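You operate a simulated robot arm through the tools that you are given. There is no shell and no other tool. Be economical: measure what you need, move in short steps, check, and stop when the job is done.

Carry out the task below with a simulated robot arm. There is one attempt and no reset: what you move stays moved.

JOB
Stand the red switch cover beside the white test block. It goes on the side that lies toward x -0.7, y +0.7 (a direction in the base frame), with about 3 cm between them.
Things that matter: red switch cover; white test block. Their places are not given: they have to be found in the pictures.

It is judged by the outcome, as a careful person would: the job done as asked, and still so three seconds after it is handed in. It fails if anything else is knocked over, pushed out of place, dropped, spilled or broken.

ROBOT AND FRAMES
A 6-joint arm with a two-finger parallel gripper, fixed in place. Base frame: the origin is at the foot of the arm, x ahead of it, y to its left, z up; the work surface is at about z = 0. Lengths are in m, angles in rad, forces in N, time in s.
With the tool pointing down near the work surface it reaches from about 0.14 to 0.58 m from the base axis. Its first joint turns from -1.152 to 1.152 rad. Payload 2.1 kg.
The tool frame sits at the grasp point between the pads (the TCP): z along the fingers, y along the line on which they close. The tips reach 0.03 m beyond it. The gripper opens to 0.094 m. The fingers are 0.028 m wide and 0.01 m thick; the gripper's body (0.05 by 0.096 m) begins 0.055 m behind the TCP.
Orientation is that of the tool frame in the base frame, as [roll, pitch, yaw] about the fixed x, y, z axes, in that order (R = Rz(yaw) Ry(pitch) Rx(roll)). With the fingers straight down and closing along the base's y, the tool's x points along the base's -x, its y along +y and its z along -z.

CONTROLS
- The arm moves only by the tool apply_moves. Its argument "motion" is a list of rows, each an object of numbers (a shift or turn left out is 0, a gripper value left out holds the last): "tx", "ty", "tz": the shift along the tool's x, y, z in m; "spin": the turn about the tool's z in rad. In form: [{"tx": .., "ty": .., "tz": .., "spin": ..}, ...]. A call has 1 to 12 rows; each row is the pose to reach, as a shift and turn from the pose commanded when the call began, along the tool's axes at that moment. "claw" is the closure, from 0 (fully open) to 1 (shut), set as the call begins (left out, the last holds). A row lasts 0.2 s, in which the tool goes at most 0.05 m and 0.15 rad; a call with a longer step from one row to the next is refused whole, and so is a gripper value outside its range. A pose out of reach is approached as far as the arm can. The call stops where the force on the tool passes 40 N (or 10 N more than at its start, if that is more) or the arm is blocked; 0.2 s more then pass. Each finger travels about 0.072 m/s and halts on what it meets, pressing with about 36 N; the grip force reading is that of the motor and also rises with nothing between the fingers. The clock runs only during rows and for 0.2 s after the last one: add rows that repeat a pose to give the fingers time. It gives the time, the measured TCP pose, the force on the tool (base axes), the opening and the grip force at its end, in the units of the frame above (readings bear some noise).
- Cameras (640 x 400 px; columns grow to the right, rows downward): "scene" is fixed at [0.0522, -0.3687, 0.4826]; the picture's right is [0.81, -0.59, 0.00], its down [-0.33, -0.46, -0.82] and it looks along [0.49, 0.67, -0.57] (base axes); focal length 352 px, centre (320, 200). "wrist" rides on the gripper at [-0.037, 0, -0.058] in the tool frame; the picture's right is [0.00, -1.00, 0.00], its down [0.97, 0.00, -0.24] and it looks along [0.24, 0.00, 0.97] (tool axes); focal length 218 px, centre (320, 200).
- snapshot(camera): a new picture of that camera. No time passes.
- point_at(camera, pixels): for up to 12 pixels [column, row] of the newest picture of that camera ("zoom" is the newest enlarged one), the place [x, y, z] in the base frame of the surface seen there, good to about 0.002 m. No time passes.
- close_up(camera, box): a new picture of the part [left, top, right, bottom] of that camera's present view, enlarged. No time passes.
- job_done(): hands the job in; it is judged then, once.

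Work in short steps. Measure before you move; look again where a grasp or a placing could have gone wrong, and mend it. You have 60 turns and 30 pictures in all, those below and enlarged ones among them. Open the gripper and draw the arm clear of the work before you hand the job in, unless the task says otherwise; then end with one line.

The tools are called after ">>>" by a JSON object that holds its "op" and its "data". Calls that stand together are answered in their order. apply_moves: Moves the arm, as the interface text tells. Its arguments: {"type":"object","properties":{"motion":{"type":"array"},"claw":{"type":"number"}},"required":["motion"]} The other tools are called the same way: snapshot (camera) takes a picture; point_at (camera, pixels) gives the place of the surface under pixels of a picture; close_up (camera, box) takes an enlarged picture of a part of a camera's view; job_done () hands the job in.

At the start:

```text
t: 0.0
tcp_pos: [0.3785, 0.0117, 0.2578]
tool_rot: [-3.139, -0.002, -3.141]
ft_force: [0.2, 0.5, -0.4]
gripper_width: 0.094
gripper_force: 0.1
```

scene: 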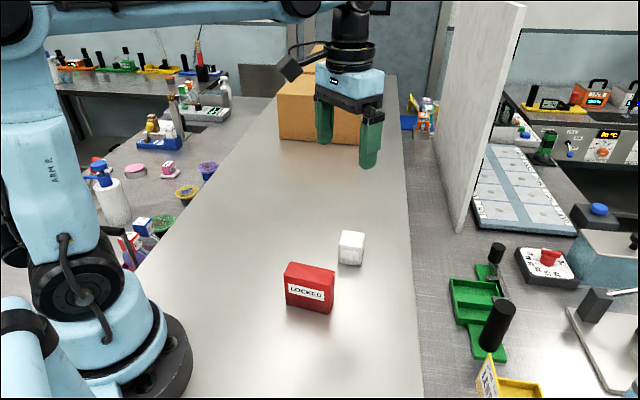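
wrist: 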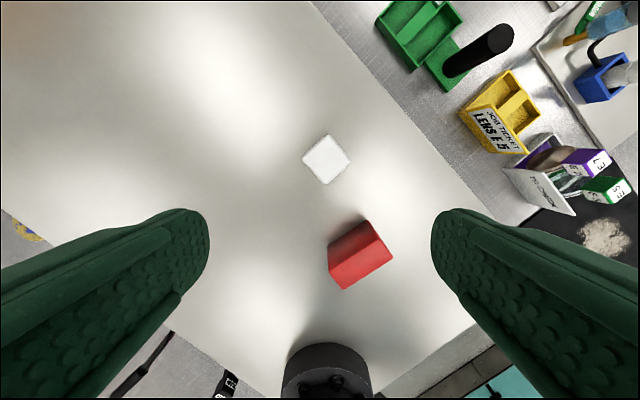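

The red cover is near scene (310,288) and the white block near (351,248). I'll enlarge the area to measure both.

>>> {"op": "close_up", "data": {"camera": "scene", "box": [260, 210, 400, 330]}}

>>> {"op": "close_up", "data": {"camera": "wrist", "box": [280, 120, 420, 300]}}

```text
3.33 times, centred on (330, 270) of scene
```

zoom: 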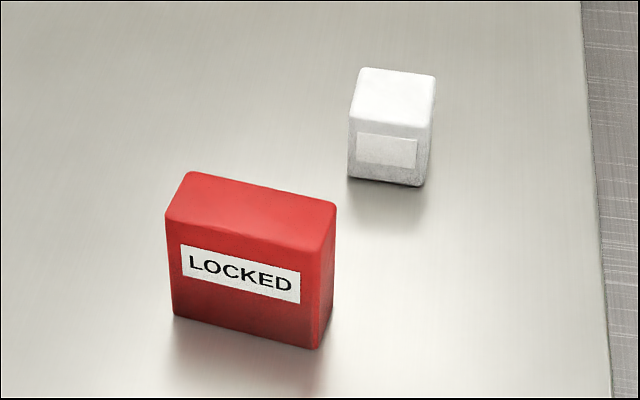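

```text
2.22 times, centred on (350, 210) of wrist
```

zoom: 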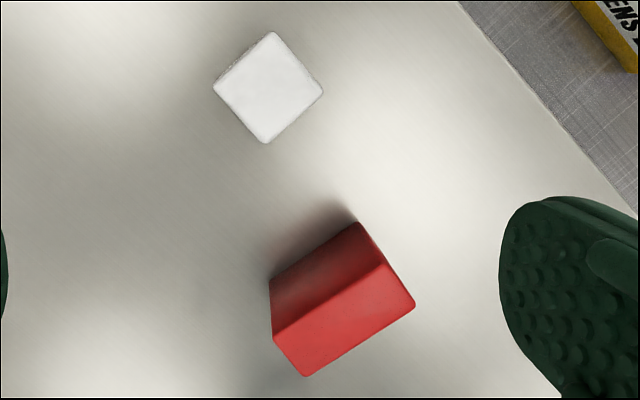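

Measuring the top corners of both objects (slightly inside the edges) in the wrist zoom, and the faces in the scene picture.

>>> {"op": "point_at", "data": {"camera": "zoom", "pixels": [[272, 36], [319, 90], [266, 138], [218, 88], [268, 88], [382, 270], [410, 304], [308, 372], [278, 339], [344, 321], [355, 226], [272, 282]]}}

>>> {"op": "point_at", "data": {"camera": "scene", "pixels": [[287, 267], [301, 264], [332, 272], [327, 281], [308, 305], [289, 300], [328, 310], [342, 233], [361, 234], [359, 246], [340, 245], [345, 260]]}}

```text
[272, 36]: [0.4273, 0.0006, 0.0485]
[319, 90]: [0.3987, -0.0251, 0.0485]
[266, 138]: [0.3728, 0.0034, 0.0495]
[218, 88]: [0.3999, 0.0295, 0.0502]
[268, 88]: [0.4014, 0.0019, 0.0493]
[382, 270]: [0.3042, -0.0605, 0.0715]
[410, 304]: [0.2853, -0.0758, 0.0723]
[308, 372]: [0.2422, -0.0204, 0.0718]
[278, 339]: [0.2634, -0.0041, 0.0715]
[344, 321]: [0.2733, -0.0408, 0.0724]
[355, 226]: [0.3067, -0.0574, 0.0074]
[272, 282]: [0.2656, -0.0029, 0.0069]
```

```text
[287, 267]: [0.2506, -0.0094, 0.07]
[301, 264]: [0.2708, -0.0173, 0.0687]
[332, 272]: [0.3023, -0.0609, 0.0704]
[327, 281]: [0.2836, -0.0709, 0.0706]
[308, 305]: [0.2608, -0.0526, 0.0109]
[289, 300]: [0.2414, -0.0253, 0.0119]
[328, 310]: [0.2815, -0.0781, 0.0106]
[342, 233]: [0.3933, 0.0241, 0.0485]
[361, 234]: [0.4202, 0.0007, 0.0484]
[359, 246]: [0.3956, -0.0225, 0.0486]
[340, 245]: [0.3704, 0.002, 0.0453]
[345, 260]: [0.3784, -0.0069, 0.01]
```

Block: centre (0.400, 0.002), about 4 cm, with faces square to the wanted direction. Cover: standing, centre (0.274, -0.040), about 72x27x72 mm, thin axis at about 36°. I'll move above the cover and spin 0.944 so the fingers close across its thin axis.

>>> {"op": "apply_moves", "data": {"motion": [{"tx": 0.015, "ty": -0.0074, "tz": 0.013, "spin": 0.135}, {"tx": 0.03, "ty": -0.0148, "tz": 0.026, "spin": 0.27}, {"tx": 0.045, "ty": -0.0222, "tz": 0.039, "spin": 0.405}, {"tx": 0.06, "ty": -0.0297, "tz": 0.052, "spin": 0.54}, {"tx": 0.075, "ty": -0.0371, "tz": 0.065, "spin": 0.675}, {"tx": 0.09, "ty": -0.0445, "tz": 0.078, "spin": 0.81}, {"tx": 0.1048, "ty": -0.0519, "tz": 0.09, "spin": 0.944}, {"tx": 0.1048, "ty": -0.0519, "tz": 0.09, "spin": 0.944}], "claw": 0}}

>>> {"op": "snapshot", "data": {"camera": "wrist"}}

```text
t: 1.8
tcp_pos: [0.2748, -0.0417, 0.1669]
tool_rot: [-3.141, -0.001, 2.196]
ft_force: [0.4, -0.4, -0.3]
gripper_width: 0.0938
gripper_force: 0.1
```

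```text
25 pictures are left
```

wrist: 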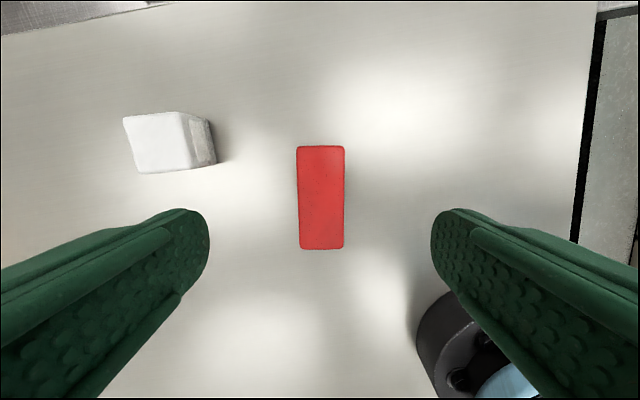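

The cover is centred at (321,198) and square between the fingers. I'll measure its top corners once more from here.

>>> {"op": "point_at", "data": {"camera": "wrist", "pixels": [[299, 149], [342, 149], [342, 246], [301, 246], [321, 198], [125, 120], [178, 114], [191, 165], [138, 171], [207, 124], [214, 161]]}}

```text
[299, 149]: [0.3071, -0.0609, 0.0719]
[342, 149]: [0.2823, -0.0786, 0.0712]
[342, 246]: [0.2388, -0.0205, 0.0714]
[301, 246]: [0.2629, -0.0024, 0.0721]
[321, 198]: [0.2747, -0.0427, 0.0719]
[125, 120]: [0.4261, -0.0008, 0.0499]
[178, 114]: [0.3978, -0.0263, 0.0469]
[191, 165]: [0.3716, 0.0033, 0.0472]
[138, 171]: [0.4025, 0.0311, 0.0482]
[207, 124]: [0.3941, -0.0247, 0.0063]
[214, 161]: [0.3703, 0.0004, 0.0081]
```

Corners confirm the cover centre at about (0.273, -0.041), within 2 mm of the TCP. Descending straight to z≈0.042 with the gripper open.

>>> {"op": "apply_moves", "data": {"motion": [{"tx": 0.002, "tz": 0.025}, {"tx": 0.002, "tz": 0.05}, {"tx": 0.002, "tz": 0.075}, {"tx": 0.002, "tz": 0.095}, {"tx": 0.002, "tz": 0.11}, {"tx": 0.002, "tz": 0.125}, {"tx": 0.002, "tz": 0.125}]}}

```text
t: 3.4
tcp_pos: [0.2736, -0.039, 0.0417]
tool_rot: [-3.141, -0.001, 2.198]
ft_force: [-0.1, 0.2, 0.3]
gripper_width: 0.0942
gripper_force: 0.1
```

No contact on the way down; now closing on the cover.

>>> {"op": "apply_moves", "data": {"motion": [{}, {}, {}, {}, {}, {}], "claw": 1}}

```text
t: 4.8
tcp_pos: [0.2729, -0.0385, 0.0409]
tool_rot: [3.142, 0.001, 2.196]
ft_force: [-0.5, -0.9, -0.5]
gripper_width: 0.0381
gripper_force: 35.9
```

Held at 38 mm with 36 N, somewhat wider than I estimated. I'll lift 6 cm and look.

>>> {"op": "apply_moves", "data": {"motion": [{"tz": -0.01}, {"tz": -0.025}, {"tz": -0.045}, {"tz": -0.065}, {"tz": -0.065}]}}

>>> {"op": "snapshot", "data": {"camera": "scene"}}

>>> {"op": "snapshot", "data": {"camera": "wrist"}}

```text
t: 6.0
tcp_pos: [0.2732, -0.0376, 0.1077]
tool_rot: [-3.14, 0.001, 2.197]
ft_force: [0.5, -0.4, -1.6]
gripper_width: 0.0378
gripper_force: 35.6
```

```text
24 pictures are left
```

scene: 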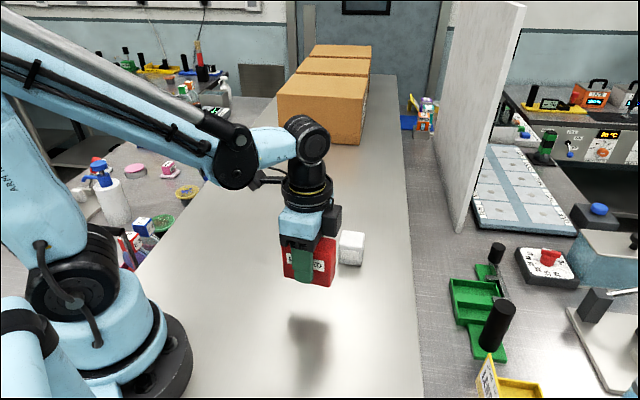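

```text
23 pictures are left
```

wrist: 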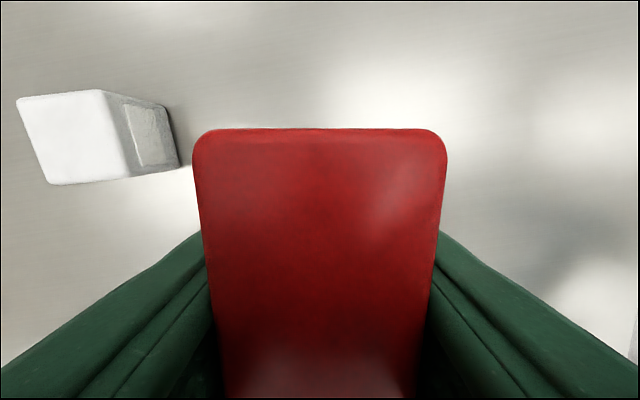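

The cover hangs straight in the grip. I'll measure its top edges to fix its length and its offset from the TCP.

>>> {"op": "point_at", "data": {"camera": "wrist", "pixels": [[320, 131], [320, 145], [320, 200], [320, 395], [200, 150], [440, 150], [230, 390], [410, 390]]}}

>>> {"op": "point_at", "data": {"camera": "scene", "pixels": [[286, 258], [286, 275], [331, 283], [333, 262], [337, 242]]}}

```text
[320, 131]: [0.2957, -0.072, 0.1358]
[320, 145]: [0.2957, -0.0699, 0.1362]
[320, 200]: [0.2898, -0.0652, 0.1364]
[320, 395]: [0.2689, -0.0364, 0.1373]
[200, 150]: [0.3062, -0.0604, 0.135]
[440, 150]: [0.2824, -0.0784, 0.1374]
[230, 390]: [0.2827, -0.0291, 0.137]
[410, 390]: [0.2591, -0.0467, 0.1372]
```

```text
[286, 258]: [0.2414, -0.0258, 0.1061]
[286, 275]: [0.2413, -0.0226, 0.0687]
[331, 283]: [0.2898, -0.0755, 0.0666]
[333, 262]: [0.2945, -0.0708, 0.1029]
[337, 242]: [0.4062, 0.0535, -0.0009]
```

The cover end facing the block is 41 mm from the TCP, so the TCP target is about (0.335, 0.067). That leaves a 3 cm gap with the cover's long axis along the wanted direction. Moving there at height with a slight turn.

>>> {"op": "apply_moves", "data": {"motion": [{"tx": 0.008, "ty": 0.0185, "spin": -0.02}, {"tx": 0.016, "ty": 0.037, "spin": -0.04}, {"tx": 0.024, "ty": 0.0555, "spin": -0.06}, {"tx": 0.032, "ty": 0.074, "spin": -0.08}, {"tx": 0.04, "ty": 0.0925, "spin": -0.1}, {"tx": 0.0485, "ty": 0.1109, "spin": -0.12}, {"tx": 0.0485, "ty": 0.1109, "spin": -0.12}]}}

>>> {"op": "snapshot", "data": {"camera": "wrist"}}

>>> {"op": "snapshot", "data": {"camera": "scene"}}

```text
t: 7.6
tcp_pos: [0.3344, 0.0659, 0.1069]
tool_rot: [-3.142, 0.001, 2.318]
ft_force: [0.0, -0.2, -1.1]
gripper_width: 0.0381
gripper_force: 36.1
```

```text
22 pictures are left
```

wrist: 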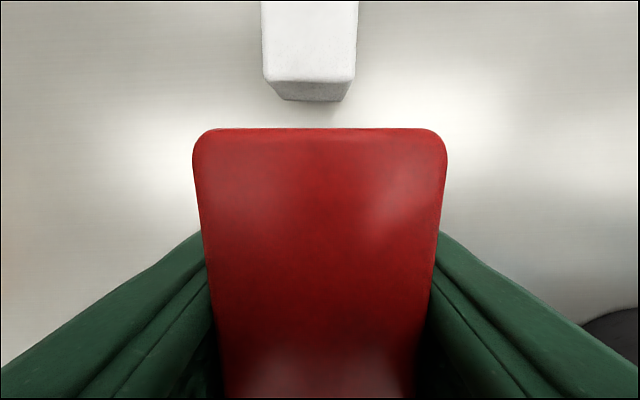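

```text
21 pictures are left
```

scene: 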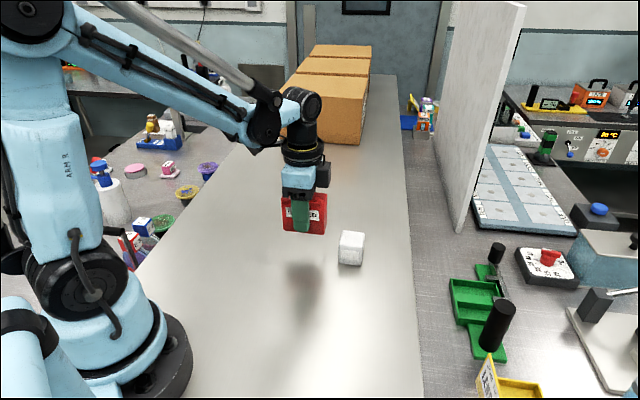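

The block is square ahead of the cover (its near face spans columns 263–355). I'll measure the gap before lowering.

>>> {"op": "point_at", "data": {"camera": "wrist", "pixels": [[310, 92], [285, 90], [335, 90], [310, 78], [320, 131], [320, 136], [310, 98]]}}

```text
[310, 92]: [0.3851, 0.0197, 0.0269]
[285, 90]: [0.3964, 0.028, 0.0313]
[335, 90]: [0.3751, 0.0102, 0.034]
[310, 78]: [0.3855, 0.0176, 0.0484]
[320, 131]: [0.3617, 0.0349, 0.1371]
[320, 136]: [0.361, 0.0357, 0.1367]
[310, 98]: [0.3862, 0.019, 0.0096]
```

The gap measures about 28 mm; I'll add 1.5 mm and lower to the original height.

>>> {"op": "apply_moves", "data": {"motion": [{"tx": 0.0015, "tz": 0.015}, {"tx": 0.0015, "tz": 0.03}, {"tx": 0.0015, "tz": 0.045}, {"tx": 0.0015, "tz": 0.055}, {"tx": 0.0015, "tz": 0.06}, {"tx": 0.0015, "tz": 0.063}, {"tx": 0.0015, "tz": 0.0648}, {"tx": 0.0015, "tz": 0.0648}]}}

>>> {"op": "close_up", "data": {"camera": "scene", "box": [250, 180, 390, 300]}}

```text
t: 9.4
tcp_pos: [0.3347, 0.0671, 0.0421]
tool_rot: [-3.141, 0.001, 2.318]
ft_force: [0.6, 0.7, -0.8]
gripper_width: 0.0375
gripper_force: 36.3
```

```text
3.33 times, centred on (320, 240) of scene
```

zoom: 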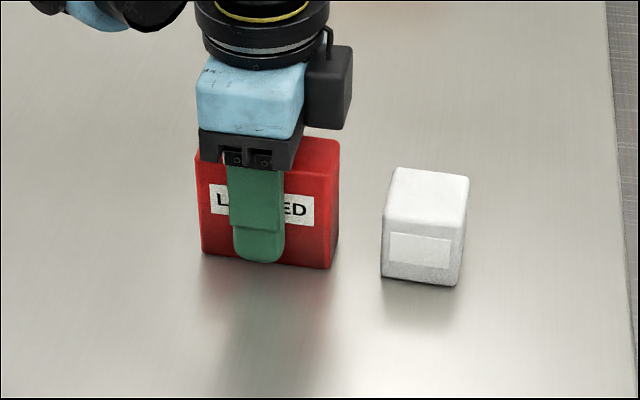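

Weight is still on the tool (about -0.8 N), so it may hover about 1 mm. Easing down slightly further.

>>> {"op": "apply_moves", "data": {"motion": [{"tz": 0.0006}, {"tz": 0.0012}, {"tz": 0.0012}]}}

```text
t: 10.2
tcp_pos: [0.3332, 0.0669, 0.0412]
tool_rot: [-3.14, -0.001, 2.319]
ft_force: [-2.5, -0.6, 28.6]
gripper_width: 0.0381
gripper_force: 36.2
```

Contact is made (28.6 N). I'll back off 0.8 mm to relieve it, then open.

>>> {"op": "apply_moves", "data": {"motion": [{"tz": -0.0008}, {"tz": -0.0008}]}}

>>> {"op": "apply_moves", "data": {"motion": [{}, {}, {}, {}, {}, {}], "claw": 0}}

>>> {"op": "apply_moves", "data": {"motion": [{"tz": -0.02}, {"tz": -0.04}, {"tz": -0.07}, {"tz": -0.1}, {"tz": -0.13}, {"tz": -0.16}, {"tz": -0.16}]}}

>>> {"op": "snapshot", "data": {"camera": "wrist"}}

>>> {"op": "close_up", "data": {"camera": "scene", "box": [250, 180, 390, 300]}}

```text
t: 10.8
tcp_pos: [0.3339, 0.0659, 0.0412]
tool_rot: [-3.141, 0.002, 2.317]
ft_force: [0.0, -0.7, -1.5]
gripper_width: 0.038
gripper_force: 36.1
```

```text
t: 12.2
tcp_pos: [0.3337, 0.068, 0.0433]
tool_rot: [-3.141, -0.002, 2.318]
ft_force: [-0.4, 0.3, 0.3]
gripper_width: 0.094
gripper_force: 0.1
```

```text
t: 13.8
tcp_pos: [0.333, 0.0658, 0.202]
tool_rot: [3.141, -0.001, 2.318]
ft_force: [0.5, 0.3, -0.2]
gripper_width: 0.0944
gripper_force: 0.1
```

```text
19 pictures are left
```

wrist: 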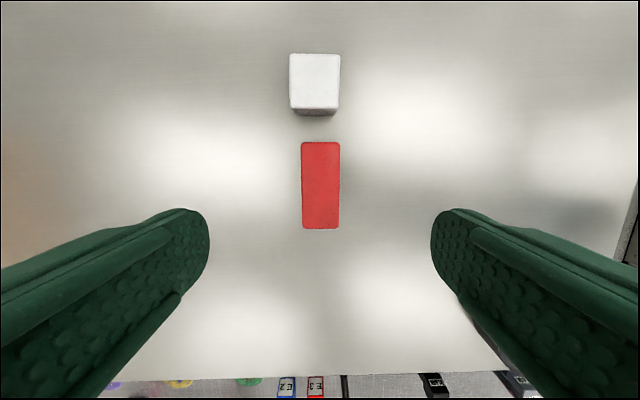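

```text
3.33 times, centred on (320, 240) of scene
```

zoom: 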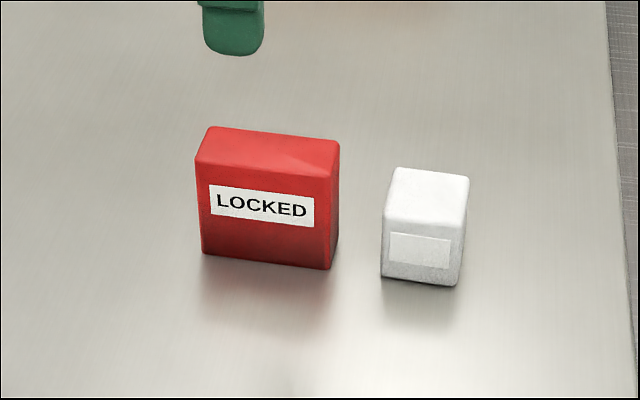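

The cover stands upright beside the block, and the gripper is clear. I'll check the gap and direction numerically.

>>> {"op": "point_at", "data": {"camera": "wrist", "pixels": [[321, 144], [320, 227], [303, 186], [338, 186], [315, 107], [315, 112], [315, 80], [292, 57], [337, 57], [336, 105], [294, 104]]}}

```text
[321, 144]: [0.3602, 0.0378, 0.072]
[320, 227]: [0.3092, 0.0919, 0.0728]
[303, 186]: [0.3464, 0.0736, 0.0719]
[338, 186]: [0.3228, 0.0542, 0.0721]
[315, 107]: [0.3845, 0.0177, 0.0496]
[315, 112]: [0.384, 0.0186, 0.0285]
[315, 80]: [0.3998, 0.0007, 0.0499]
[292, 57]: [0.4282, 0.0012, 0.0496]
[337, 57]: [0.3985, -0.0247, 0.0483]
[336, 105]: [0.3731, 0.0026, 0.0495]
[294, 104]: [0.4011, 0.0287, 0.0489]
```

The gap is about 30 mm and the centre-to-centre direction is about (-0.72, 0.69). The block has not moved, the gripper is open and the arm is raised, so I'm handing in.

>>> {"op": "job_done", "data": {}}

```text
The job is handed in.
```

The red switch cover stands upright on the (-0.7, +0.7) side of the white test block, with a gap of about 3 cm; the block did not move and the arm is clear.
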